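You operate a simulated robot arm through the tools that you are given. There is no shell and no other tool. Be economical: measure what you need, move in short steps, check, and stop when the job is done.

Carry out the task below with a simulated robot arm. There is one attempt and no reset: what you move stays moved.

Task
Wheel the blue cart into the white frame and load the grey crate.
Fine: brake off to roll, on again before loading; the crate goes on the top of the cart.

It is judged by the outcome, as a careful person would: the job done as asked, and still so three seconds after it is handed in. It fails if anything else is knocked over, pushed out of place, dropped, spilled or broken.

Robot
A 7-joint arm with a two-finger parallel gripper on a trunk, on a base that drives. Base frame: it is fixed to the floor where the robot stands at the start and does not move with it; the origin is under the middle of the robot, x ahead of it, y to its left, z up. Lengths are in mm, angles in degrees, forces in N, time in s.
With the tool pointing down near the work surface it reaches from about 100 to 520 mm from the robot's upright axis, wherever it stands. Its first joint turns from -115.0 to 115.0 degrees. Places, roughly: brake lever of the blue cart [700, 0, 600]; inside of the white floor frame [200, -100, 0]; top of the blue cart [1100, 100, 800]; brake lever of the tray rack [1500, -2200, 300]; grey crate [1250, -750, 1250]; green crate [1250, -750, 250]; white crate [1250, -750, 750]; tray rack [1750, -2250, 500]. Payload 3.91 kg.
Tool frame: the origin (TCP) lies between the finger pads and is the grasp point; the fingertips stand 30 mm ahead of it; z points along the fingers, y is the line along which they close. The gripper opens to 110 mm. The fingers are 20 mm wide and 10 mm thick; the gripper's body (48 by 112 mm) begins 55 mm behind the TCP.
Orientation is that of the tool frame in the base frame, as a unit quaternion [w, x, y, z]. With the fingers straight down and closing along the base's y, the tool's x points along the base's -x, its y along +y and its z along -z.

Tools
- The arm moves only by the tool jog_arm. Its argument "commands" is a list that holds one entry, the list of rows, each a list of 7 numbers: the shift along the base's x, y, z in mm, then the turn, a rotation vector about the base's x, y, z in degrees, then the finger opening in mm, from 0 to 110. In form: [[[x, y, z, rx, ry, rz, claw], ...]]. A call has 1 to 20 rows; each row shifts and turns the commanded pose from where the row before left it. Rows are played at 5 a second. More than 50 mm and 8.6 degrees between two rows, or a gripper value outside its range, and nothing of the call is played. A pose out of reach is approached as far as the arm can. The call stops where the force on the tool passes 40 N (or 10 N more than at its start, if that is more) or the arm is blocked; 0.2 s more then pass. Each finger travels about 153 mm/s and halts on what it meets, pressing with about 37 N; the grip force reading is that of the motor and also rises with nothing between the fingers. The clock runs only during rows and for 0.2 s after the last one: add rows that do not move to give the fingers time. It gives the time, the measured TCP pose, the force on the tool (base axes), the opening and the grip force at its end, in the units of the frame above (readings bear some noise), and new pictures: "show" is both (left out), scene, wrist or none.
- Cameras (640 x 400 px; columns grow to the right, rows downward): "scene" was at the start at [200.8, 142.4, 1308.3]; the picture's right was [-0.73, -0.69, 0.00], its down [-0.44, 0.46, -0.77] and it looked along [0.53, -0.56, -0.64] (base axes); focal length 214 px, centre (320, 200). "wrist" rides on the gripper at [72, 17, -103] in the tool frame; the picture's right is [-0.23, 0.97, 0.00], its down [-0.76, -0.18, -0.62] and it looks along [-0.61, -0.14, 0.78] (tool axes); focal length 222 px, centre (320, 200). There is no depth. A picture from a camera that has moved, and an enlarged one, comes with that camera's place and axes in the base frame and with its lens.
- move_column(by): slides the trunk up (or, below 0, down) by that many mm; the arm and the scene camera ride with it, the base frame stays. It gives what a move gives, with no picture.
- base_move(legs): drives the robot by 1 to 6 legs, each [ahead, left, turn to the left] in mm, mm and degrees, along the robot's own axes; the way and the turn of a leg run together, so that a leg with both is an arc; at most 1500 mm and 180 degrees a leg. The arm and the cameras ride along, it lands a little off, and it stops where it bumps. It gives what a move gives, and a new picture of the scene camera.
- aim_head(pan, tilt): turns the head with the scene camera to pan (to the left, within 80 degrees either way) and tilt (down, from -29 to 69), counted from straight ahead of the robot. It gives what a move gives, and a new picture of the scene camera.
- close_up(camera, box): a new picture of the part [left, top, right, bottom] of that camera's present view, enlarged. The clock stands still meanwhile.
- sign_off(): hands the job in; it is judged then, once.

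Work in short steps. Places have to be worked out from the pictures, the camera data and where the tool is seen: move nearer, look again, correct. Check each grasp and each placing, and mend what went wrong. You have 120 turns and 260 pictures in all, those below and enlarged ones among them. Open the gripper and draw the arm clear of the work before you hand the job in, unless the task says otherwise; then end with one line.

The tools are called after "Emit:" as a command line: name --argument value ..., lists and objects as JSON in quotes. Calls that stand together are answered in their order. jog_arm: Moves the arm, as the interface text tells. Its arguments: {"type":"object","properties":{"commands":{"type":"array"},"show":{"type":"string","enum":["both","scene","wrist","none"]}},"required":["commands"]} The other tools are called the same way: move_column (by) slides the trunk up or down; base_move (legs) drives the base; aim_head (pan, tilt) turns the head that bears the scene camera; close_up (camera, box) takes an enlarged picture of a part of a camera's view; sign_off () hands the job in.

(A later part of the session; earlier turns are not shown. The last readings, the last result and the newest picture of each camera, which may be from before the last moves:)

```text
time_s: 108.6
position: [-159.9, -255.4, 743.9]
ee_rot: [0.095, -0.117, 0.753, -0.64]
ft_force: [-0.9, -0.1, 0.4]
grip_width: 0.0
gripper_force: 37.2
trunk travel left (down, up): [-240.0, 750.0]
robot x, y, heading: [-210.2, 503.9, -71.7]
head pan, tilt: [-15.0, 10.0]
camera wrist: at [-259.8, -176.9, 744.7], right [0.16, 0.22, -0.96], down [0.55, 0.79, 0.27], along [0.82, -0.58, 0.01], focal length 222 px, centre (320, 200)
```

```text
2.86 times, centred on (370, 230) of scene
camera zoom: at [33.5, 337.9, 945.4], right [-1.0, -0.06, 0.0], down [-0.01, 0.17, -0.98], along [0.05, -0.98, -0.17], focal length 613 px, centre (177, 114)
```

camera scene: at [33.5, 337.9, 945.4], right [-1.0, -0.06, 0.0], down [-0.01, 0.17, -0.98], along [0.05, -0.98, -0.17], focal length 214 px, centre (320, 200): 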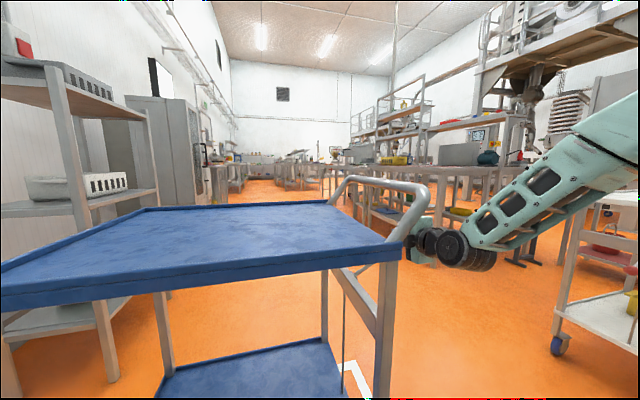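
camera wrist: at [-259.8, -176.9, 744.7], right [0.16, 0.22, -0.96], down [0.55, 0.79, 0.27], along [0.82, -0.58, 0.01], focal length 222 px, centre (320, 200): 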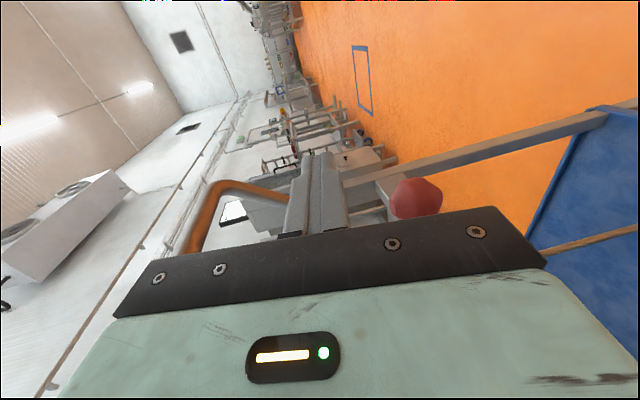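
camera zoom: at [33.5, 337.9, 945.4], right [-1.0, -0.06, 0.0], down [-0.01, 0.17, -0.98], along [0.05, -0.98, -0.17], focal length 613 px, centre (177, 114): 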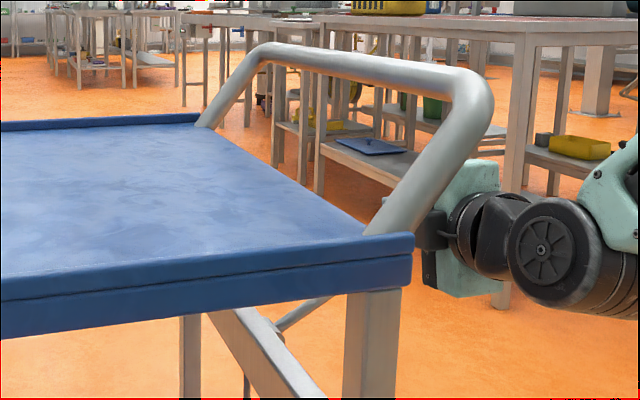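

Fingers are ~37 mm short of the knob along the cart axis and above it. Shift over it.

Emit:
jog_arm --commands '[[[19, 6.2, 0, 0, 0, 0, 0], [19, 6.2, 0, 0, 0, 0, 0], [0, 0, 0, 0, 0, 0, 0]]]' --show "wrist"

```text
time_s: 109.4
position: [-125.2, -237.9, 748.6]
ee_rot: [0.095, -0.118, 0.754, -0.639]
ft_force: [0.1, -0.1, 0.4]
grip_width: 0.0
gripper_force: 37.0
out of reach, approached as far as the arm can: row 2
trunk travel left (down, up): [-240.0, 750.0]
robot x, y, heading: [-209.7, 504.5, -72.1]
head pan, tilt: [-15.0, 10.0]
camera wrist: at [-224.3, -159.7, 749.6], right [0.16, 0.22, -0.96], down [0.55, 0.79, 0.27], along [0.82, -0.58, 0.01], focal length 222 px, centre (320, 200)
```

wrist: 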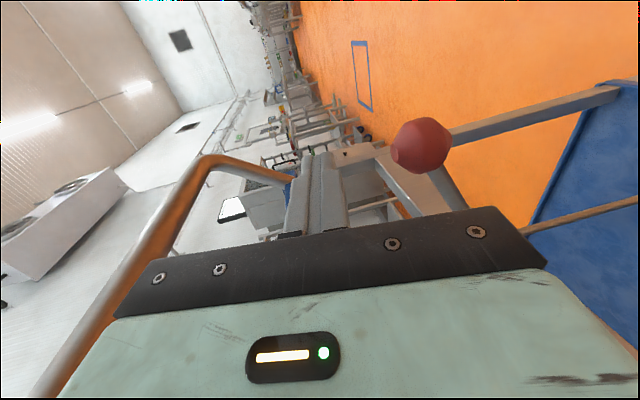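

Fingers are right above the knob. Press down with the trunk in steps.

Emit:
move_column --by -60

Emit:
move_column --by -40

Emit:
jog_arm --commands '[[[0, 0, 0, 0, 0, 0, 0]]]'

```text
time_s: 110.4
position: [-124.2, -238.0, 689.2]
ee_rot: [0.096, -0.118, 0.754, -0.639]
ft_force: [0.9, 0.3, 0.9]
grip_width: 0.0
gripper_force: 37.1
trunk travel left (down, up): [-180.0, 810.0]
robot x, y, heading: [-208.8, 506.2, -71.6]
head pan, tilt: [-15.0, 10.0]
```

```text
time_s: 111.2
position: [-124.9, -239.0, 648.6]
ee_rot: [0.094, -0.117, 0.755, -0.639]
ft_force: [0.2, -0.2, -0.9]
grip_width: 0.2
gripper_force: 37.1
trunk travel left (down, up): [-140.0, 850.0]
robot x, y, heading: [-211.1, 499.9, -71.6]
head pan, tilt: [-15.0, 10.0]
```

```text
time_s: 111.6
position: [-123.3, -238.1, 648.7]
ee_rot: [0.094, -0.118, 0.755, -0.639]
ft_force: [0.2, -0.2, 0.0]
grip_width: 0.0
gripper_force: 37.0
trunk travel left (down, up): [-140.0, 850.0]
robot x, y, heading: [-212.9, 504.2, -71.9]
head pan, tilt: [-15.0, 10.0]
camera scene: at [33.5, 337.9, 845.5], right [-1.0, -0.06, 0.0], down [-0.01, 0.17, -0.98], along [0.05, -0.98, -0.17], focal length 214 px, centre (320, 200)
camera wrist: at [-224.4, -159.8, 649.6], right [0.16, 0.22, -0.96], down [0.55, 0.79, 0.27], along [0.82, -0.58, 0.01], focal length 222 px, centre (320, 200)
```

scene: 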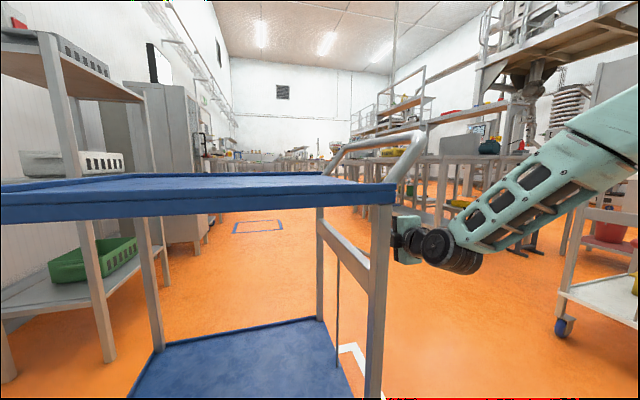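
wrist: 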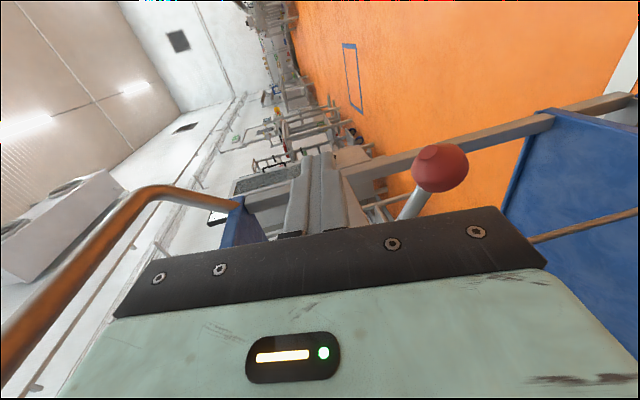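

The knob now triangulates to z≈567, matching the original "on" position (564) – it snapped down. I'll lower a little more to confirm it's at its stop.

Emit:
move_column --by -45

Emit:
jog_arm --commands '[[[0, 0, -5, 0, 0, 0, 0], [0, 0, -5, 0, 0, 0, 0]]]' --show "wrist"

```text
time_s: 112.5
position: [-124.7, -238.9, 603.9]
ee_rot: [0.095, -0.118, 0.754, -0.639]
ft_force: [-0.5, 0.2, 0.5]
grip_width: 0.1
gripper_force: 37.4
trunk travel left (down, up): [-95.0, 895.0]
robot x, y, heading: [-209.3, 500.3, -71.9]
head pan, tilt: [-15.0, 10.0]
```

```text
time_s: 113.1
position: [-127.4, -233.0, 598.8]
ee_rot: [0.095, -0.118, 0.754, -0.639]
ft_force: [-0.6, 0.0, -0.2]
grip_width: 0.1
gripper_force: 36.5
out of reach, approached as far as the arm can: row 1, 2
trunk travel left (down, up): [-95.0, 895.0]
robot x, y, heading: [-209.9, 501.8, -72.0]
head pan, tilt: [-15.0, 10.0]
camera wrist: at [-227.0, -155.5, 599.7], right [0.16, 0.22, -0.96], down [0.55, 0.79, 0.27], along [0.82, -0.58, 0.01], focal length 222 px, centre (320, 200)
```

wrist: 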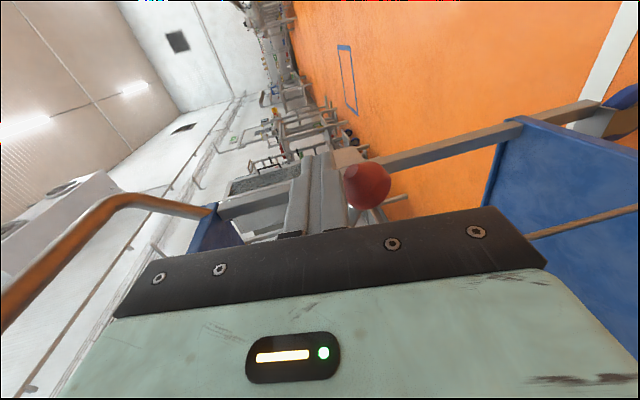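

Knob unchanged at z≈568 with the finger just touching. One more small press to check it's against its stop.

Emit:
move_column --by -10

Emit:
move_column --by -6

```text
time_s: 113.7
position: [-128.3, -234.6, 590.4]
ee_rot: [0.096, -0.117, 0.754, -0.64]
ft_force: [-0.7, -4.6, 5.6]
grip_width: 0.0
gripper_force: 37.2
trunk travel left (down, up): [-85.0, 905.0]
robot x, y, heading: [-211.5, 499.9, -71.7]
head pan, tilt: [-15.0, 10.0]
```

```text
time_s: 114.2
position: [-128.9, -234.3, 583.3]
ee_rot: [0.094, -0.116, 0.754, -0.64]
ft_force: [-6.4, -8.9, 16.3]
grip_width: 0.0
gripper_force: 37.4
trunk travel left (down, up): [-79.0, 911.0]
robot x, y, heading: [-213.8, 503.1, -72.0]
head pan, tilt: [-15.0, 10.0]
```

The lever is firmly at its lower stop (resistance 16 N): brake on. I raise off the lever, back away, then fold the arm with the tool down.

Emit:
move_column --by 50

Emit:
base_move --legs '[[0, -90, 0], [-250, 0, 0]]'

Emit:
close_up --camera "scene" --box '[200, 100, 440, 340]'

```text
time_s: 115.1
position: [-127.3, -234.1, 633.2]
ee_rot: [0.096, -0.118, 0.754, -0.639]
ft_force: [-0.6, -0.3, -0.1]
grip_width: 0.0
gripper_force: 36.9
trunk travel left (down, up): [-129.0, 861.0]
robot x, y, heading: [-210.5, 502.4, -71.9]
head pan, tilt: [-15.0, 10.0]
```

```text
time_s: 117.7
position: [-290.9, -28.3, 632.1]
ee_rot: [0.094, -0.116, 0.755, -0.639]
ft_force: [-0.2, -1.1, -0.7]
grip_width: 0.3
gripper_force: 37.2
trunk travel left (down, up): [-129.0, 861.0]
robot x, y, heading: [-374.6, 706.7, -71.9]
head pan, tilt: [-15.0, 10.0]
camera scene: at [-129.6, 543.6, 834.4], right [-1.0, -0.05, 0.0], down [-0.01, 0.17, -0.98], along [0.05, -0.98, -0.17], focal length 214 px, centre (320, 200)
```

scene: 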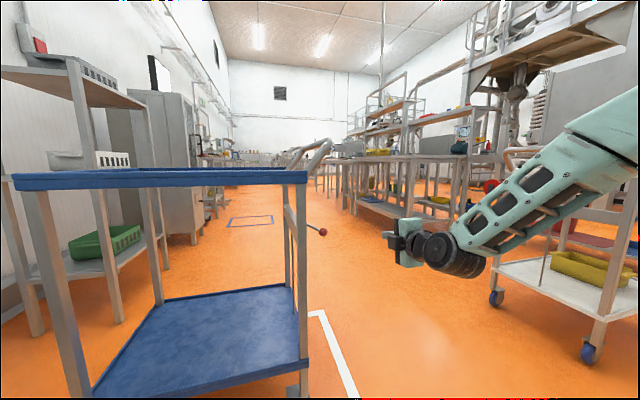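

```text
1.67 times, centred on (320, 220) of scene
camera zoom: at [-129.6, 543.6, 834.4], right [-1.0, -0.05, 0.0], down [-0.01, 0.17, -0.98], along [0.05, -0.98, -0.17], focal length 358 px, centre (320, 167)
```

zoom: 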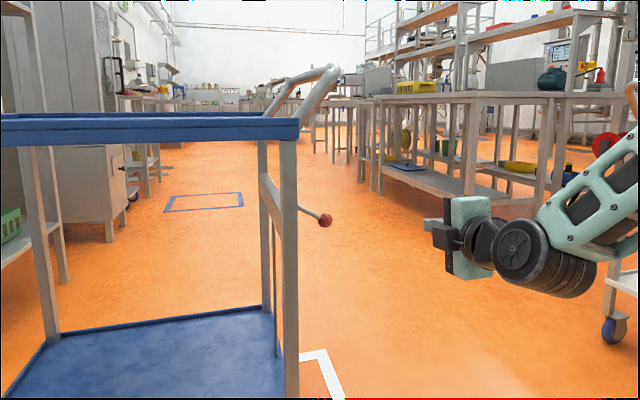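

Side view confirms the lever is down. Fold the arm back with the tool down.

Emit:
jog_arm --commands '[[[0, 0, 0, 7.6, 2.5, 0, 0], [-9, 28, 0, 7.6, 2.5, 0, 0], [-9, 28, 0, 7.6, 2.5, 0, 0], [-9, 28, 0, 7.6, 2.5, 0, 0], [-9, 28, 0, 7.6, 2.5, 0, 0], [-9, 28, 0, 7.6, 2.5, 0, 0], [-9, 28, 0, 7.6, 2.5, 0, 0], [-9, 28, 0, 7.6, 2.5, 0, 0], [-9, 28, 0, 7.6, 2.5, 0, 50], [0, 0, 0, 7.6, 2.5, 0, 100], [0, 0, 0, 0, 0, 0, 100]]]' --show "none"

Emit:
move_column --by 400

Emit:
base_move --legs '[[0, -460, 0], [720, 0, 0]]'

Emit:
aim_head --pan 0 --tilt 50

```text
time_s: 120.1
position: [-362.0, 191.7, 627.5]
ee_rot: [-0.008, -0.161, 0.987, -0.005]
ft_force: [0.0, -0.5, -0.4]
grip_width: 99.9
gripper_force: 0.1
out of reach, approached as far as the arm can: row 9
trunk travel left (down, up): [-129.0, 861.0]
robot x, y, heading: [-372.2, 709.8, -71.9]
head pan, tilt: [-15.0, 10.0]
```

```text
time_s: 123.9
position: [-361.8, 192.3, 1026.5]
ee_rot: [-0.007, -0.161, 0.987, -0.006]
ft_force: [0.2, 0.0, 0.1]
grip_width: 100.2
gripper_force: 0.1
trunk travel left (down, up): [-529.0, 461.0]
robot x, y, heading: [-376.6, 706.4, -71.9]
head pan, tilt: [-15.0, 10.0]
```

```text
time_s: 130.1
position: [-574.1, -616.1, 1026.5]
ee_rot: [-0.007, -0.158, 0.987, -0.005]
ft_force: [-0.1, -0.3, -0.5]
grip_width: 99.8
gripper_force: 0.0
trunk travel left (down, up): [-529.0, 461.0]
robot x, y, heading: [-588.1, -97.4, -72.2]
head pan, tilt: [-15.0, 10.0]
camera scene: at [-341.0, -266.2, 1234.4], right [-1.0, -0.05, 0.0], down [-0.01, 0.17, -0.98], along [0.05, -0.98, -0.17], focal length 214 px, centre (320, 200)
```

scene: 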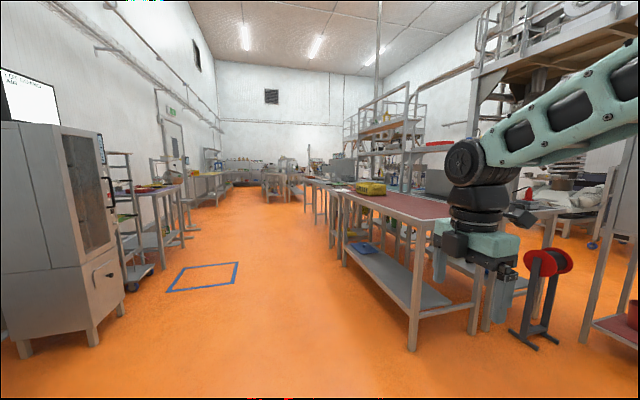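

```text
time_s: 131.1
position: [-575.9, -617.2, 1026.1]
ee_rot: [-0.007, -0.158, 0.987, -0.006]
ft_force: [0.2, 1.4, -0.3]
grip_width: 100.2
gripper_force: 0.0
trunk travel left (down, up): [-529.0, 461.0]
robot x, y, heading: [-583.7, -97.2, -72.3]
head pan, tilt: [0.0, 50.0]
camera scene: at [-322.0, -246.7, 1172.6], right [-0.95, -0.31, 0.0], down [-0.23, 0.73, -0.64], along [0.2, -0.61, -0.77], focal length 214 px, centre (320, 200)
```

scene: 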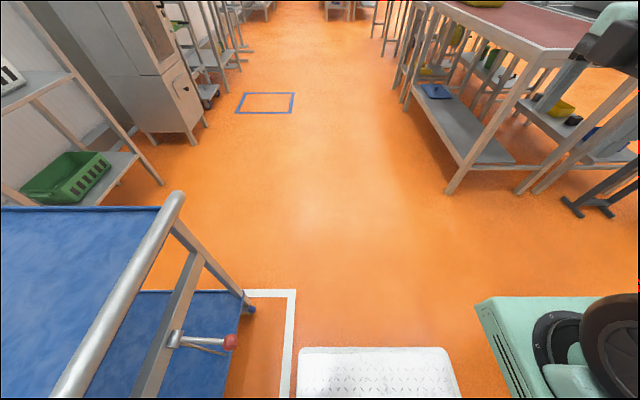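

Path ahead is clear. Drive ahead past the cart, turn to face along the cart axis, and look at the rack.

Emit:
base_move --legs '[[1000, 0, 0], [0, 0, 90]]'

Emit:
move_column --by 400

Emit:
aim_head --pan -10 --tilt 30

```text
time_s: 140.2
position: [244.3, -1075.1, 1026.0]
ee_rot: [0.001, 0.804, -0.595, 0.009]
ft_force: [0.8, -0.3, -0.6]
grip_width: 100.1
gripper_force: 0.1
trunk travel left (down, up): [-529.0, 461.0]
robot x, y, heading: [-272.6, -1075.7, 16.5]
head pan, tilt: [0.0, 50.0]
camera scene: at [-120.7, -815.5, 1172.6], right [0.29, -0.96, 0.0], down [-0.73, -0.22, -0.64], along [0.62, 0.18, -0.77], focal length 214 px, centre (320, 200)
```

scene: 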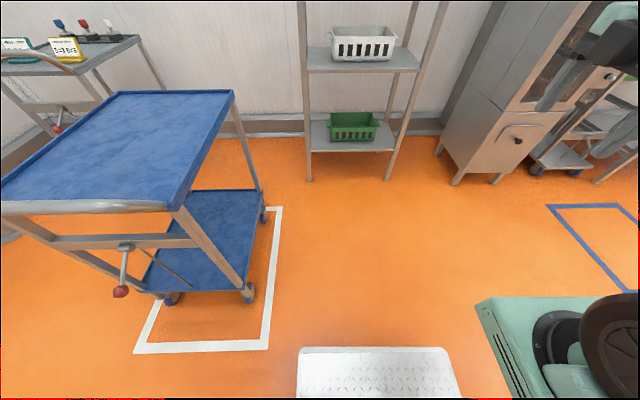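

```text
time_s: 144.0
position: [245.2, -1076.5, 1427.1]
ee_rot: [0.002, 0.804, -0.595, 0.009]
ft_force: [-0.2, 0.4, -0.3]
grip_width: 99.9
gripper_force: 0.0
trunk travel left (down, up): [-929.0, 61.0]
robot x, y, heading: [-272.4, -1071.6, 16.6]
head pan, tilt: [0.0, 50.0]
```

```text
time_s: 144.9
position: [243.8, -1075.7, 1426.0]
ee_rot: [0.001, 0.804, -0.595, 0.009]
ft_force: [-0.1, -0.2, -0.3]
grip_width: 99.9
gripper_force: 0.1
trunk travel left (down, up): [-929.0, 61.0]
robot x, y, heading: [-273.6, -1072.7, 16.6]
head pan, tilt: [-10.0, 30.0]
camera scene: at [-104.6, -827.1, 1602.0], right [0.12, -0.99, 0.0], down [-0.5, -0.06, -0.87], along [0.86, 0.1, -0.5], focal length 214 px, centre (320, 200)
```

scene: 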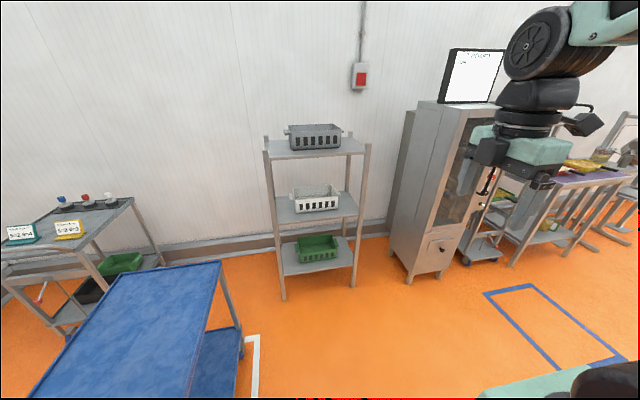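

The cart is clearly within the frame. The rack front runs ~(965,-397)–(1160,-970), so I drive 600 mm toward it and look at the grey crate on the top shelf.

Emit:
base_move --legs '[[600, 0, 1.5]]'

Emit:
close_up --camera "scene" --box '[240, 60, 400, 220]'

```text
time_s: 148.3
position: [832.3, -885.4, 1426.3]
ee_rot: [0.001, 0.809, -0.588, 0.009]
ft_force: [0.0, -1.0, 0.1]
grip_width: 100.0
gripper_force: 0.2
trunk travel left (down, up): [-929.0, 61.0]
robot x, y, heading: [315.9, -894.4, 17.6]
head pan, tilt: [-10.0, 30.0]
camera scene: at [478.1, -643.0, 1602.1], right [0.13, -0.99, 0.0], down [-0.5, -0.07, -0.87], along [0.86, 0.12, -0.5], focal length 214 px, centre (320, 200)
```

scene: 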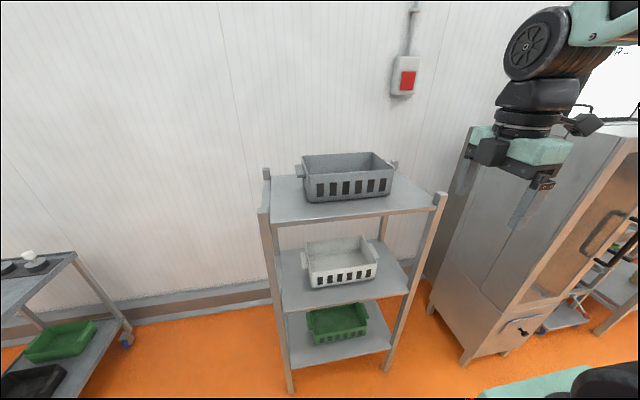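

```text
2.50 times, centred on (320, 140) of scene
camera zoom: at [478.1, -643.0, 1602.1], right [0.13, -0.99, 0.0], down [-0.5, -0.07, -0.87], along [0.86, 0.12, -0.5], focal length 536 px, centre (320, 350)
```

zoom: 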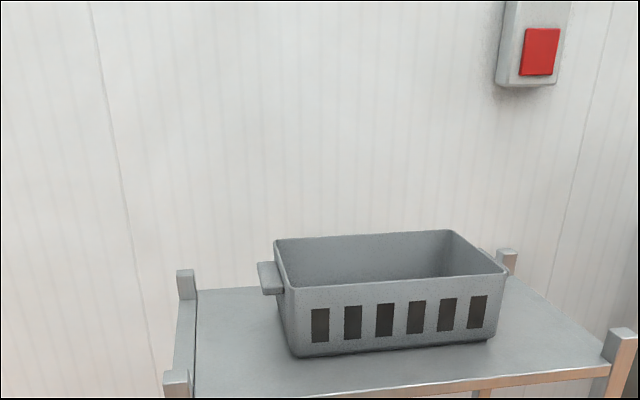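

The crate is ~305×195×108 mm, rim at z≈1313, near rim middle about (1190,-657), long side facing me. I'll pinch the near long wall deep from above; move the base closer and left first.

Emit:
base_move --legs '[[250, 106, 0.5]]'

Emit:
jog_arm --commands '[[[43, 14, 0, 0, 0, 0, 90], [43, 14, 0, 0, 0, 0, 90], [0, 0, 0, 0, 0, 0, 90]]]'

Emit:
close_up --camera "scene" --box '[300, 60, 500, 220]'

```text
time_s: 150.2
position: [1037.0, -701.7, 1426.5]
ee_rot: [0.001, 0.812, -0.584, 0.009]
ft_force: [-0.9, 0.4, -0.2]
grip_width: 100.2
gripper_force: 0.2
trunk travel left (down, up): [-929.0, 61.0]
robot x, y, heading: [522.3, -716.2, 18.2]
head pan, tilt: [-10.0, 30.0]
camera scene: at [681.4, -463.2, 1602.1], right [0.14, -0.99, 0.0], down [-0.49, -0.07, -0.87], along [0.86, 0.12, -0.5], focal length 214 px, centre (320, 200)
```

scene: 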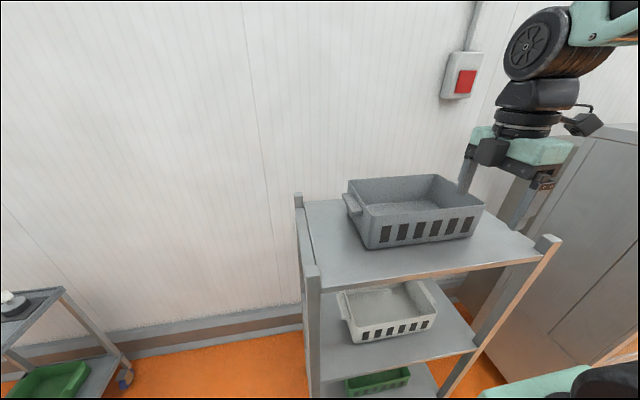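

```text
time_s: 151.0
position: [1123.0, -675.7, 1425.3]
ee_rot: [0.002, 0.812, -0.584, 0.009]
ft_force: [0.1, 0.2, -0.5]
grip_width: 89.9
gripper_force: 0.0
trunk travel left (down, up): [-929.0, 61.0]
robot x, y, heading: [517.9, -716.6, 18.4]
head pan, tilt: [-10.0, 30.0]
camera scene: at [682.0, -462.9, 1602.0], right [0.14, -0.99, 0.0], down [-0.5, -0.07, -0.87], along [0.86, 0.12, -0.5], focal length 214 px, centre (320, 200)
camera wrist: at [1129.5, -747.5, 1528.7], right [-1.0, -0.1, -0.01], down [-0.08, 0.79, 0.61], along [-0.05, 0.61, -0.79], focal length 222 px, centre (320, 200)
```

scene: 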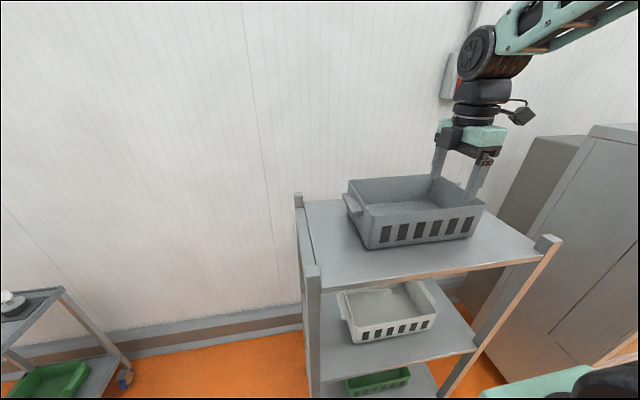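
wrist: 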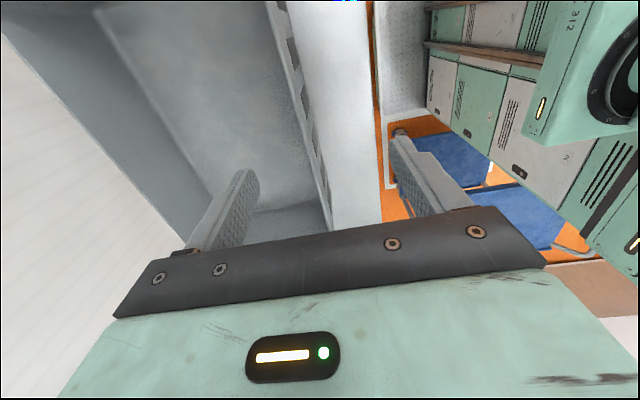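

```text
2.50 times, centred on (400, 140) of scene
camera zoom: at [682.0, -462.9, 1602.0], right [0.14, -0.99, 0.0], down [-0.5, -0.07, -0.87], along [0.86, 0.12, -0.5], focal length 536 px, centre (120, 350)
```

zoom: 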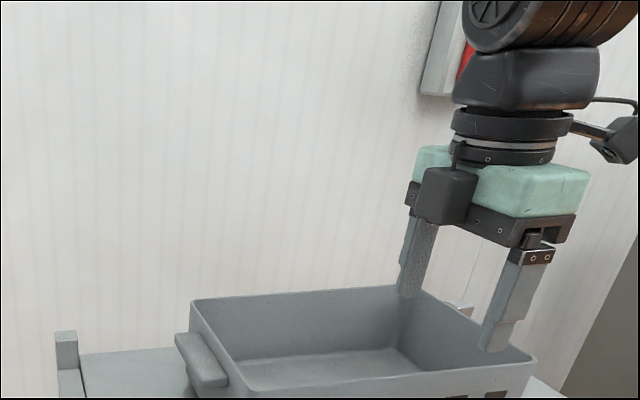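

Two-view triangulation puts the near rim at s≈877 along the axis (rim z≈1330), its middle ~15 mm left of the tool. I align and descend over the wall.

Emit:
jog_arm --commands '[[[14, 20, 0, 0, 0, 0, 90], [0, 0, -35, 0, 0, 0, 90], [0, 0, -30, 0, 0, 0, 90], [0, 0, 0, 0, 0, 0, 90]]]'

Emit:
close_up --camera "scene" --box '[330, 100, 510, 260]'

```text
time_s: 152.0
position: [1138.2, -654.4, 1361.0]
ee_rot: [0.001, 0.812, -0.583, 0.009]
ft_force: [0.8, -0.1, 0.4]
grip_width: 90.1
gripper_force: 0.0
trunk travel left (down, up): [-929.0, 61.0]
robot x, y, heading: [520.0, -714.6, 18.0]
head pan, tilt: [-10.0, 30.0]
camera scene: at [681.8, -463.0, 1602.1], right [0.14, -0.99, 0.0], down [-0.49, -0.07, -0.87], along [0.86, 0.12, -0.5], focal length 214 px, centre (320, 200)
camera wrist: at [1144.3, -727.2, 1465.6], right [-1.0, -0.1, -0.01], down [-0.08, 0.79, 0.61], along [-0.05, 0.61, -0.79], focal length 222 px, centre (320, 200)
```

scene: 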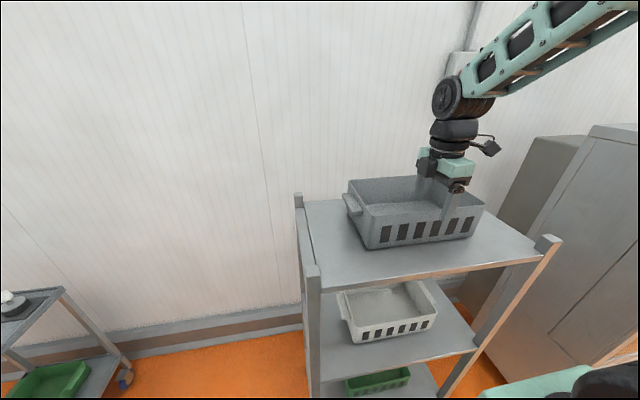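
wrist: 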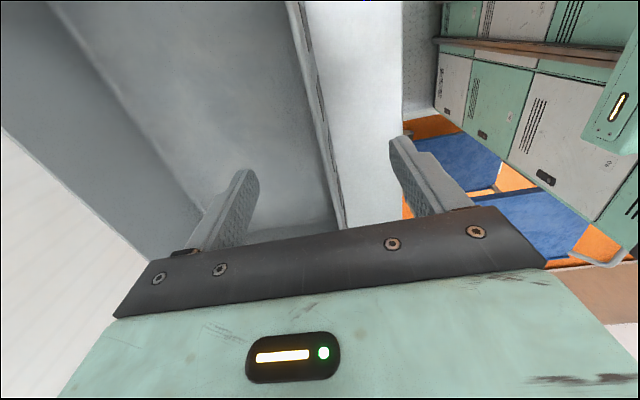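

```text
2.50 times, centred on (420, 180) of scene
camera zoom: at [681.8, -463.0, 1602.1], right [0.14, -0.99, 0.0], down [-0.49, -0.07, -0.87], along [0.86, 0.12, -0.5], focal length 536 px, centre (70, 250)
```

zoom: 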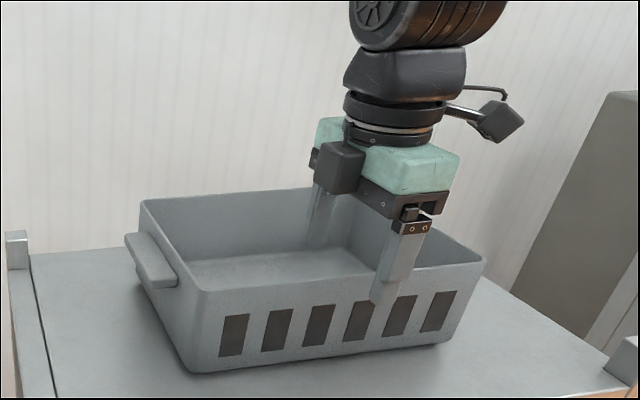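

The wall is centred between the fingers, but I'm ~35 mm right of the wall's middle. Shift left, then descend and grip.

Emit:
jog_arm --commands '[[[-14, 30, 0, 0, 0, 0, 90], [0, 0, -30, 0, 0, 0, 90], [0, 0, -25, 0, 0, 0, 90], [0, 0, -18, 0, 0, 0, 90], [0, 0, 0, 0, 0, 0, 90]]]'

Emit:
close_up --camera "scene" --box '[330, 100, 510, 260]'

```text
time_s: 153.2
position: [1122.5, -624.3, 1287.4]
ee_rot: [0.0, 0.812, -0.584, 0.008]
ft_force: [-0.2, 0.0, 0.7]
grip_width: 90.2
gripper_force: 0.1
trunk travel left (down, up): [-929.0, 61.0]
robot x, y, heading: [517.9, -713.6, 18.4]
head pan, tilt: [-10.0, 30.0]
camera scene: at [681.8, -463.0, 1602.1], right [0.14, -0.99, 0.0], down [-0.49, -0.07, -0.87], along [0.86, 0.12, -0.5], focal length 214 px, centre (320, 200)
camera wrist: at [1128.7, -696.3, 1391.9], right [-1.0, -0.1, -0.01], down [-0.08, 0.79, 0.61], along [-0.05, 0.61, -0.79], focal length 222 px, centre (320, 200)
```

scene: 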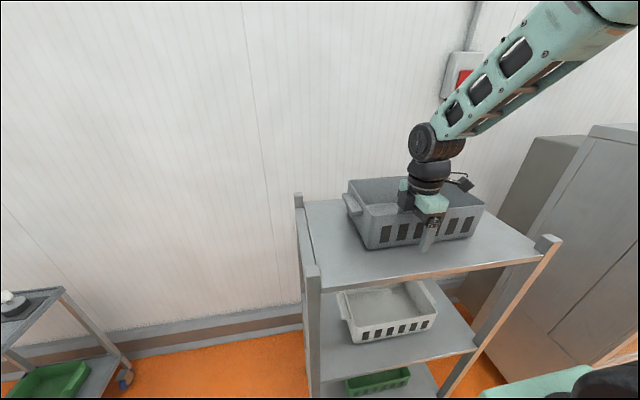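
wrist: 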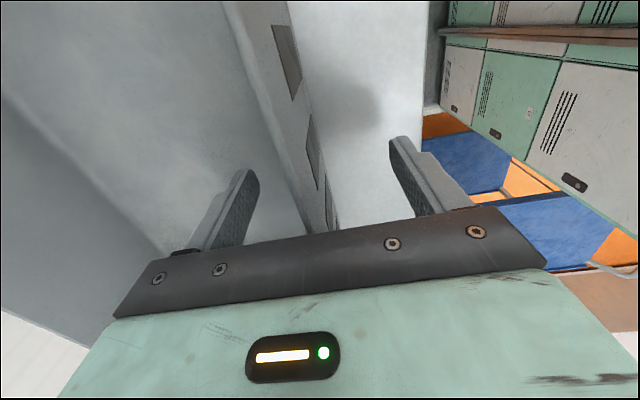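

```text
2.50 times, centred on (420, 180) of scene
camera zoom: at [681.8, -463.0, 1602.1], right [0.14, -0.99, 0.0], down [-0.49, -0.07, -0.87], along [0.86, 0.12, -0.5], focal length 536 px, centre (70, 250)
```

zoom: 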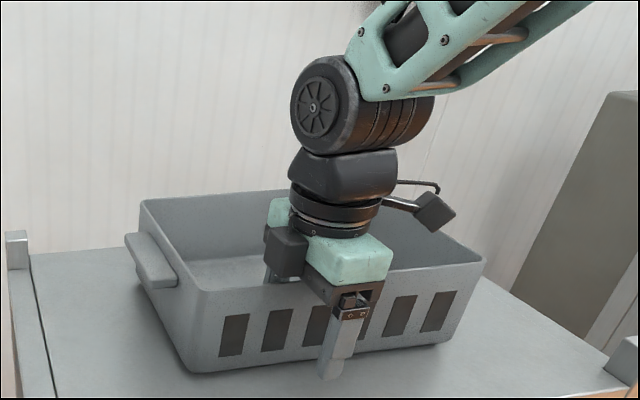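

Both fingers straddle the near wall at mid-length. Close gently.

Emit:
jog_arm --commands '[[[0, 0, 0, 0, 0, 0, 50], [0, 0, 0, 0, 0, 0, 25], [0, 0, 0, 0, 0, 0, 10], [0, 0, 0, 0, 0, 0, 0], [0, 0, 0, 0, 0, 0, 0]]]' --show "wrist"

Emit:
jog_arm --commands '[[[0, 0, 10, 0, 0, 0, 0], [0, 0, 15, 0, 0, 0, 0], [0, 0, 15, 0, 0, 0, 0], [0, 0, 0, 0, 0, 0, 0]]]'

Emit:
close_up --camera "scene" --box '[330, 100, 510, 260]'

```text
time_s: 154.4
position: [1122.1, -624.5, 1286.7]
ee_rot: [0.001, 0.812, -0.583, 0.009]
ft_force: [-1.0, -1.0, 1.6]
grip_width: 4.1
gripper_force: 37.5
trunk travel left (down, up): [-929.0, 61.0]
robot x, y, heading: [521.5, -715.0, 18.4]
head pan, tilt: [-10.0, 30.0]
camera wrist: at [1128.4, -696.4, 1392.3], right [-1.0, -0.1, -0.01], down [-0.08, 0.79, 0.61], along [-0.05, 0.61, -0.79], focal length 222 px, centre (320, 200)
```

wrist: 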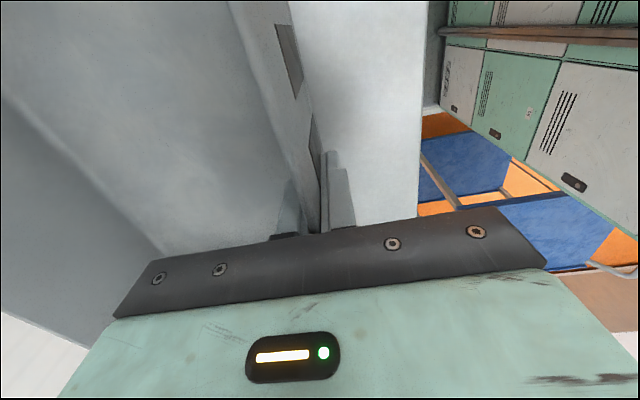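

```text
time_s: 155.4
position: [1124.7, -623.6, 1328.4]
ee_rot: [0.002, 0.812, -0.584, 0.008]
ft_force: [0.3, -0.7, -3.3]
grip_width: 3.7
gripper_force: 37.1
trunk travel left (down, up): [-929.0, 61.0]
robot x, y, heading: [521.8, -711.8, 18.2]
head pan, tilt: [-10.0, 30.0]
camera scene: at [681.8, -463.0, 1602.1], right [0.14, -0.99, 0.0], down [-0.49, -0.07, -0.87], along [0.86, 0.12, -0.5], focal length 214 px, centre (320, 200)
camera wrist: at [1131.0, -694.7, 1432.8], right [-1.0, -0.1, -0.01], down [-0.08, 0.79, 0.61], along [-0.05, 0.61, -0.79], focal length 222 px, centre (320, 200)
```

scene: 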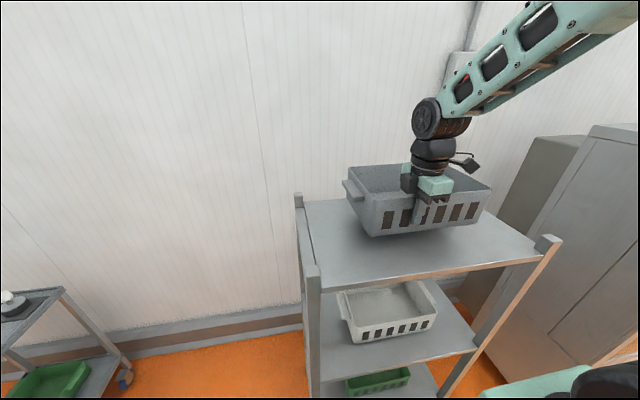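
wrist: 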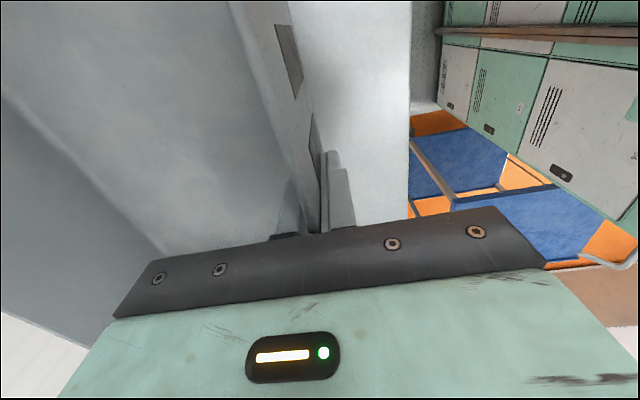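

```text
2.50 times, centred on (420, 180) of scene
camera zoom: at [681.8, -463.0, 1602.1], right [0.14, -0.99, 0.0], down [-0.49, -0.07, -0.87], along [0.86, 0.12, -0.5], focal length 536 px, centre (70, 250)
```

zoom: 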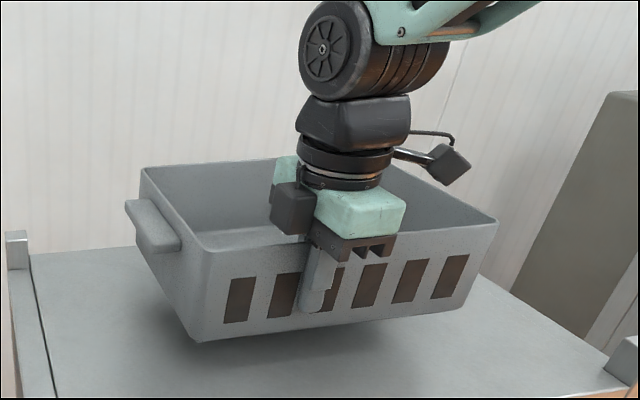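

The crate lifted level (≈3.3 N, width 3.7 mm held). Raise further, then back away from the rack.

Emit:
move_column --by 55

Emit:
base_move --legs '[[-215, -66, 0]]'

```text
time_s: 156.4
position: [1124.3, -622.4, 1383.2]
ee_rot: [0.001, 0.812, -0.584, 0.009]
ft_force: [-0.4, -0.6, -3.9]
grip_width: 4.0
gripper_force: 36.8
trunk travel left (down, up): [-984.0, 6.0]
robot x, y, heading: [521.5, -712.6, 18.3]
head pan, tilt: [-10.0, 30.0]
```

```text
time_s: 158.1
position: [943.8, -751.5, 1384.0]
ee_rot: [0.001, 0.812, -0.583, 0.009]
ft_force: [0.1, -0.7, -4.4]
grip_width: 4.0
gripper_force: 37.0
trunk travel left (down, up): [-984.0, 6.0]
robot x, y, heading: [342.0, -844.1, 18.2]
head pan, tilt: [-10.0, 30.0]
camera scene: at [501.6, -591.1, 1657.0], right [0.14, -0.99, 0.0], down [-0.5, -0.07, -0.87], along [0.86, 0.12, -0.5], focal length 214 px, centre (320, 200)
```

scene: 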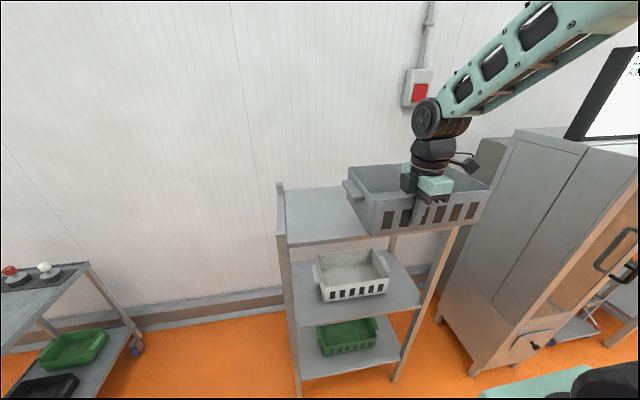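

Still close to the rack, so I'll back off another 260 mm before turning 90° left to face the cart.

Emit:
base_move --legs '[[-260, 0, 0], [0, 0, 45], [0, 0, 45]]'

Emit:
aim_head --pan -15 --tilt 50

```text
time_s: 164.0
position: [15.5, -317.2, 1383.0]
ee_rot: [-0.005, 0.988, 0.155, 0.007]
ft_force: [0.4, 0.6, -3.7]
grip_width: 3.7
gripper_force: 37.1
trunk travel left (down, up): [-984.0, 6.0]
robot x, y, heading: [98.0, -926.3, 107.5]
head pan, tilt: [-10.0, 30.0]
camera scene: at [-151.4, -759.3, 1657.1], right [0.99, 0.13, 0.0], down [0.06, -0.5, -0.87], along [-0.11, 0.86, -0.5], focal length 214 px, centre (320, 200)
```

scene: 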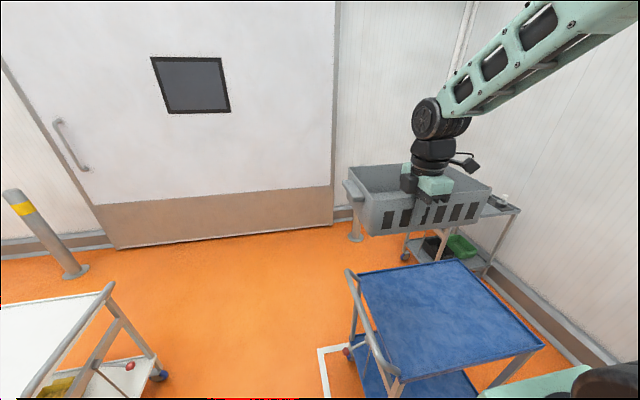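

```text
time_s: 164.8
position: [15.4, -317.6, 1384.7]
ee_rot: [-0.006, 0.988, 0.155, 0.007]
ft_force: [0.0, 1.3, -4.3]
grip_width: 3.7
gripper_force: 36.6
trunk travel left (down, up): [-984.0, 6.0]
robot x, y, heading: [98.8, -926.3, 107.3]
head pan, tilt: [-15.0, 50.0]
camera scene: at [-143.1, -772.0, 1627.6], right [1.0, 0.04, 0.0], down [0.03, -0.77, -0.64], along [-0.03, 0.64, -0.77], focal length 214 px, centre (320, 200)
```

scene: 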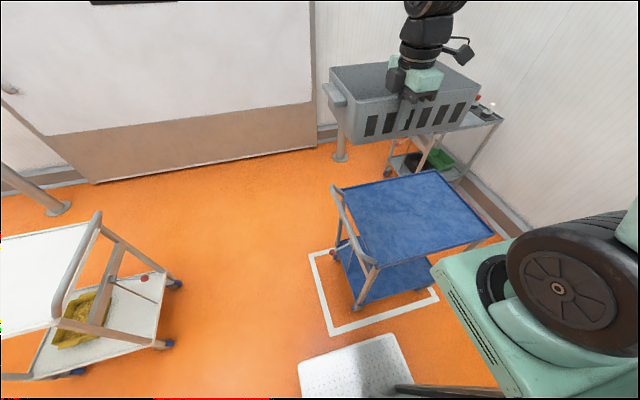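

Cart top spans roughly s −70…485, l −430…0; the crate is at the right lateral depth and needs ~259 mm to the right. Drive right, then lower 380 mm.

Emit:
base_move --legs '[[0, -259, 0.8]]'

Emit:
move_column --by -380

Emit:
aim_head --pan -20 --tilt 35

Emit:
close_up --camera "scene" --box '[240, 120, 500, 360]'

```text
time_s: 166.7
position: [251.3, -241.5, 1382.8]
ee_rot: [-0.006, 0.987, 0.16, 0.008]
ft_force: [-0.7, -0.7, -3.9]
grip_width: 3.9
gripper_force: 36.8
trunk travel left (down, up): [-984.0, 6.0]
robot x, y, heading: [339.2, -847.2, 108.1]
head pan, tilt: [-15.0, 50.0]
camera scene: at [98.4, -697.1, 1627.5], right [1.0, 0.06, 0.0], down [0.04, -0.76, -0.64], along [-0.04, 0.64, -0.77], focal length 214 px, centre (320, 200)
```

scene: 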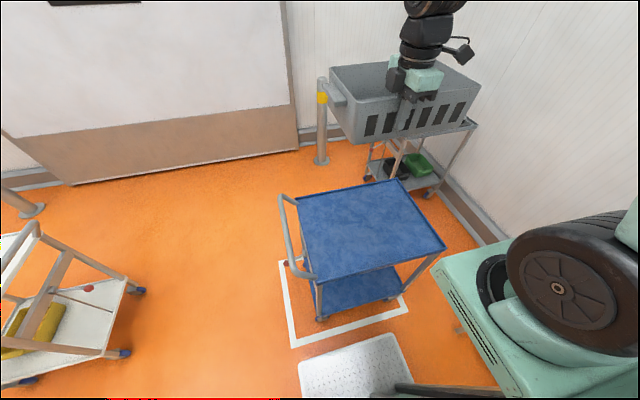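

```text
time_s: 170.4
position: [251.4, -241.6, 1003.2]
ee_rot: [-0.005, 0.987, 0.161, 0.008]
ft_force: [0.4, 0.7, -3.2]
grip_width: 3.8
gripper_force: 37.1
trunk travel left (down, up): [-604.0, 386.0]
robot x, y, heading: [343.1, -844.6, 108.4]
head pan, tilt: [-15.0, 50.0]
```

```text
time_s: 171.1
position: [250.4, -241.5, 1002.8]
ee_rot: [-0.004, 0.987, 0.162, 0.008]
ft_force: [-0.1, -0.4, -4.3]
grip_width: 4.0
gripper_force: 37.2
trunk travel left (down, up): [-604.0, 386.0]
robot x, y, heading: [340.8, -843.4, 108.1]
head pan, tilt: [-20.0, 35.0]
camera scene: at [105.7, -686.0, 1269.2], right [1.0, -0.03, 0.0], down [-0.02, -0.57, -0.82], along [0.03, 0.82, -0.57], focal length 214 px, centre (320, 200)
```

scene: 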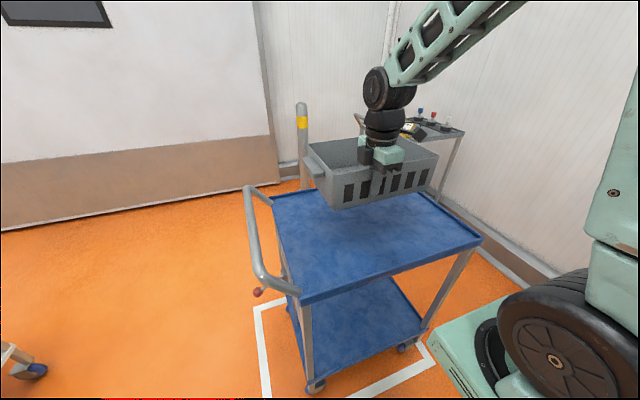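

```text
1.67 times, centred on (370, 240) of scene
camera zoom: at [105.7, -686.0, 1269.2], right [1.0, -0.03, 0.0], down [-0.02, -0.57, -0.82], along [0.03, 0.82, -0.57], focal length 358 px, centre (237, 133)
```

zoom: 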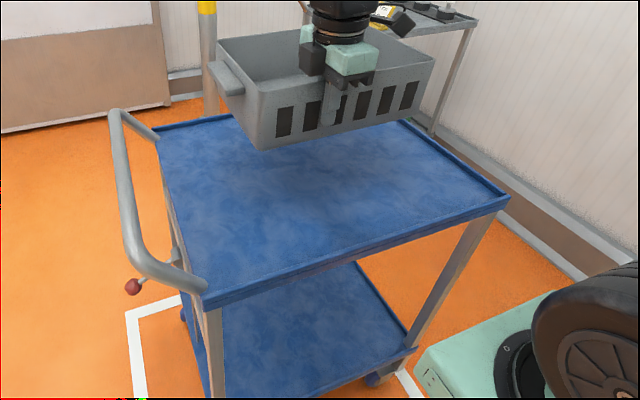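

Crate hangs level above the cart top. Lower 80 mm, then step down until contact.

Emit:
move_column --by -80

Emit:
jog_arm --commands '[[[0, 0, -5, 0, 0, 0, 0], [0, 0, -5, 0, 0, 0, 0]]]' --show "scene"

Emit:
close_up --camera "scene" --box '[240, 120, 500, 320]'

```text
time_s: 172.3
position: [250.7, -240.5, 923.4]
ee_rot: [-0.004, 0.987, 0.161, 0.007]
ft_force: [-0.8, 0.4, -3.7]
grip_width: 3.9
gripper_force: 36.7
trunk travel left (down, up): [-524.0, 466.0]
robot x, y, heading: [342.8, -844.9, 108.2]
head pan, tilt: [-20.0, 35.0]
```

```text
time_s: 172.9
position: [249.9, -240.0, 912.8]
ee_rot: [-0.004, 0.987, 0.161, 0.007]
ft_force: [0.6, -0.5, -4.9]
grip_width: 3.5
gripper_force: 36.9
trunk travel left (down, up): [-524.0, 466.0]
robot x, y, heading: [344.0, -844.4, 108.2]
head pan, tilt: [-20.0, 35.0]
camera scene: at [105.8, -686.0, 1189.3], right [1.0, -0.03, 0.0], down [-0.02, -0.57, -0.82], along [0.03, 0.82, -0.57], focal length 214 px, centre (320, 200)
```

scene: 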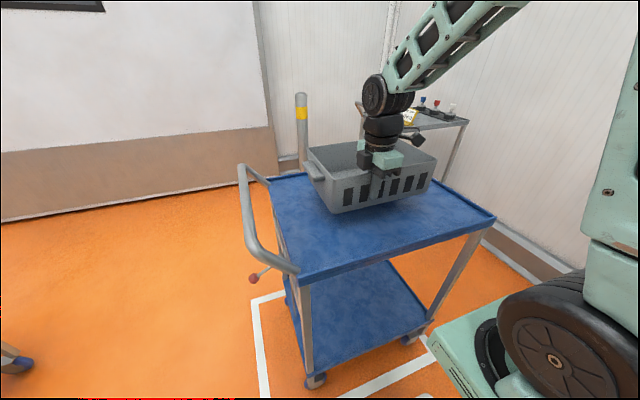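

```text
2.00 times, centred on (370, 220) of scene
camera zoom: at [105.8, -686.0, 1189.3], right [1.0, -0.03, 0.0], down [-0.02, -0.57, -0.82], along [0.03, 0.82, -0.57], focal length 429 px, centre (220, 160)
```

zoom: 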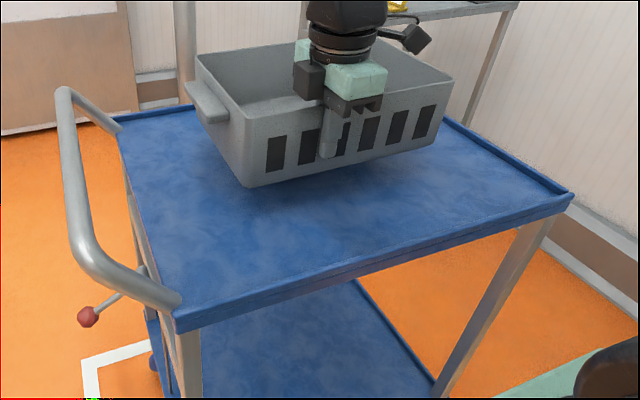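

Crate is just above the surface, about 30 mm far of centre. Shift 25 mm toward me and step down to contact.

Emit:
jog_arm --commands '[[[8, -24, 0, 0, 0, 0, 0], [0, 0, -4, 0, 0, 0, 0], [0, 0, -4, 0, 0, 0, 0], [0, 0, -4, 0, 0, 0, 0], [0, 0, 0, 0, 0, 0, 0]]]' --show "none"

Emit:
close_up --camera "scene" --box '[280, 120, 480, 280]'

```text
time_s: 174.1
position: [258.4, -264.9, 902.2]
ee_rot: [-0.005, 0.987, 0.161, 0.008]
ft_force: [0.5, 0.4, -3.2]
grip_width: 3.8
gripper_force: 36.5
trunk travel left (down, up): [-524.0, 466.0]
robot x, y, heading: [341.5, -844.5, 107.7]
head pan, tilt: [-20.0, 35.0]
```

```text
2.50 times, centred on (380, 200) of scene
camera zoom: at [105.7, -686.0, 1189.3], right [1.0, -0.03, 0.0], down [-0.02, -0.57, -0.82], along [0.03, 0.82, -0.57], focal length 536 px, centre (170, 200)
```

zoom: 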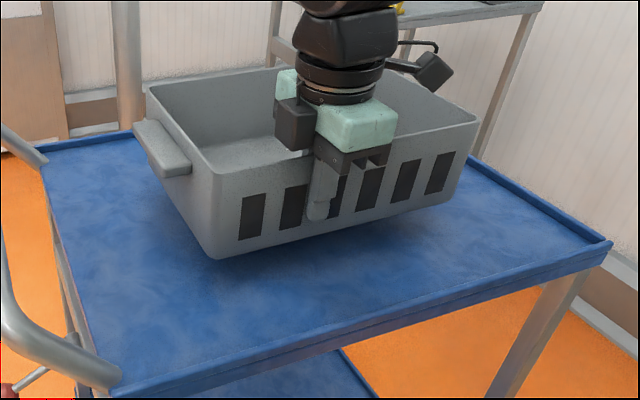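

Still slightly above (shadow gap). Continue stepping down until the force changes.

Emit:
jog_arm --commands '[[[0, 0, -4, 0, 0, 0, 0], [0, 0, -4, 0, 0, 0, 0], [0, 0, -4, 0, 0, 0, 0], [0, 0, 0, 0, 0, 0, 0]]]' --show "none"

Emit:
jog_arm --commands '[[[0, 0, -4, 0, 0, 0, 0], [0, 0, -3, 0, 0, 0, 0], [0, 0, 0, 0, 0, 0, 0]]]' --show "none"

Emit:
close_up --camera "scene" --box '[280, 120, 480, 280]'

```text
time_s: 175.1
position: [258.9, -264.9, 890.1]
ee_rot: [-0.004, 0.987, 0.161, 0.007]
ft_force: [1.1, 0.1, -4.0]
grip_width: 3.9
gripper_force: 36.4
trunk travel left (down, up): [-524.0, 466.0]
robot x, y, heading: [341.2, -849.7, 108.4]
head pan, tilt: [-20.0, 35.0]
```

```text
time_s: 175.9
position: [258.8, -264.2, 882.6]
ee_rot: [-0.004, 0.987, 0.161, 0.007]
ft_force: [-0.2, -0.5, -3.7]
grip_width: 3.9
gripper_force: 36.8
trunk travel left (down, up): [-524.0, 466.0]
robot x, y, heading: [341.3, -844.3, 108.1]
head pan, tilt: [-20.0, 35.0]
```

```text
2.50 times, centred on (380, 200) of scene
camera zoom: at [105.7, -686.0, 1189.3], right [1.0, -0.03, 0.0], down [-0.02, -0.57, -0.82], along [0.03, 0.82, -0.57], focal length 536 px, centre (170, 200)
```

zoom: 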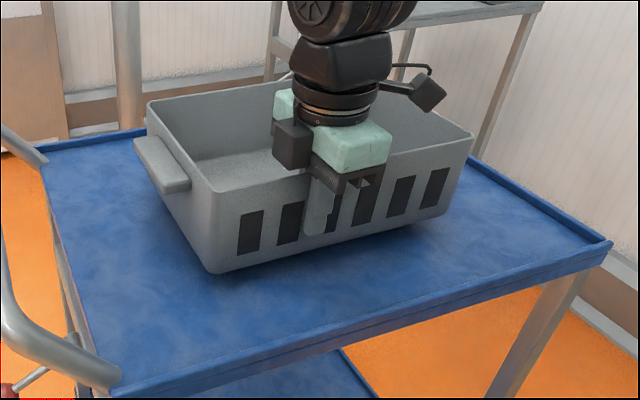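

Still hanging (3.7 N). Keep lowering.

Emit:
jog_arm --commands '[[[0, 0, -3, 0, 0, 0, 0], [0, 0, -3, 0, 0, 0, 0], [0, 0, -3, 0, 0, 0, 0], [0, 0, 0, 0, 0, 0, 0]]]' --show "none"

Emit:
jog_arm --commands '[[[0, 0, -3, 0, 0, 0, 0], [0, 0, -2, 0, 0, 0, 0], [0, 0, 0, 0, 0, 0, 0]]]' --show "none"

Emit:
close_up --camera "scene" --box '[280, 120, 480, 280]'

```text
time_s: 176.9
position: [258.5, -264.2, 873.5]
ee_rot: [-0.006, 0.987, 0.162, 0.007]
ft_force: [0.4, 0.2, -4.2]
grip_width: 4.1
gripper_force: 37.3
trunk travel left (down, up): [-524.0, 466.0]
robot x, y, heading: [339.8, -842.2, 108.3]
head pan, tilt: [-20.0, 35.0]
```

```text
time_s: 177.7
position: [259.0, -266.0, 868.6]
ee_rot: [-0.006, 0.987, 0.162, 0.008]
ft_force: [0.1, 0.3, -3.5]
grip_width: 4.2
gripper_force: 36.8
trunk travel left (down, up): [-524.0, 466.0]
robot x, y, heading: [340.0, -846.6, 108.3]
head pan, tilt: [-20.0, 35.0]
```

```text
2.50 times, centred on (380, 200) of scene
camera zoom: at [105.7, -686.0, 1189.3], right [1.0, -0.03, 0.0], down [-0.02, -0.57, -0.82], along [0.03, 0.82, -0.57], focal length 536 px, centre (170, 200)
```

zoom: 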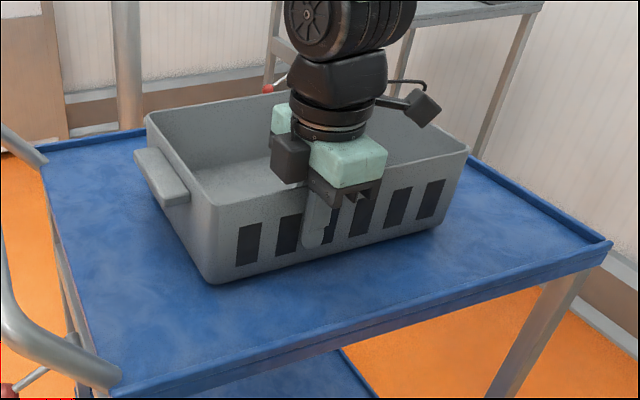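

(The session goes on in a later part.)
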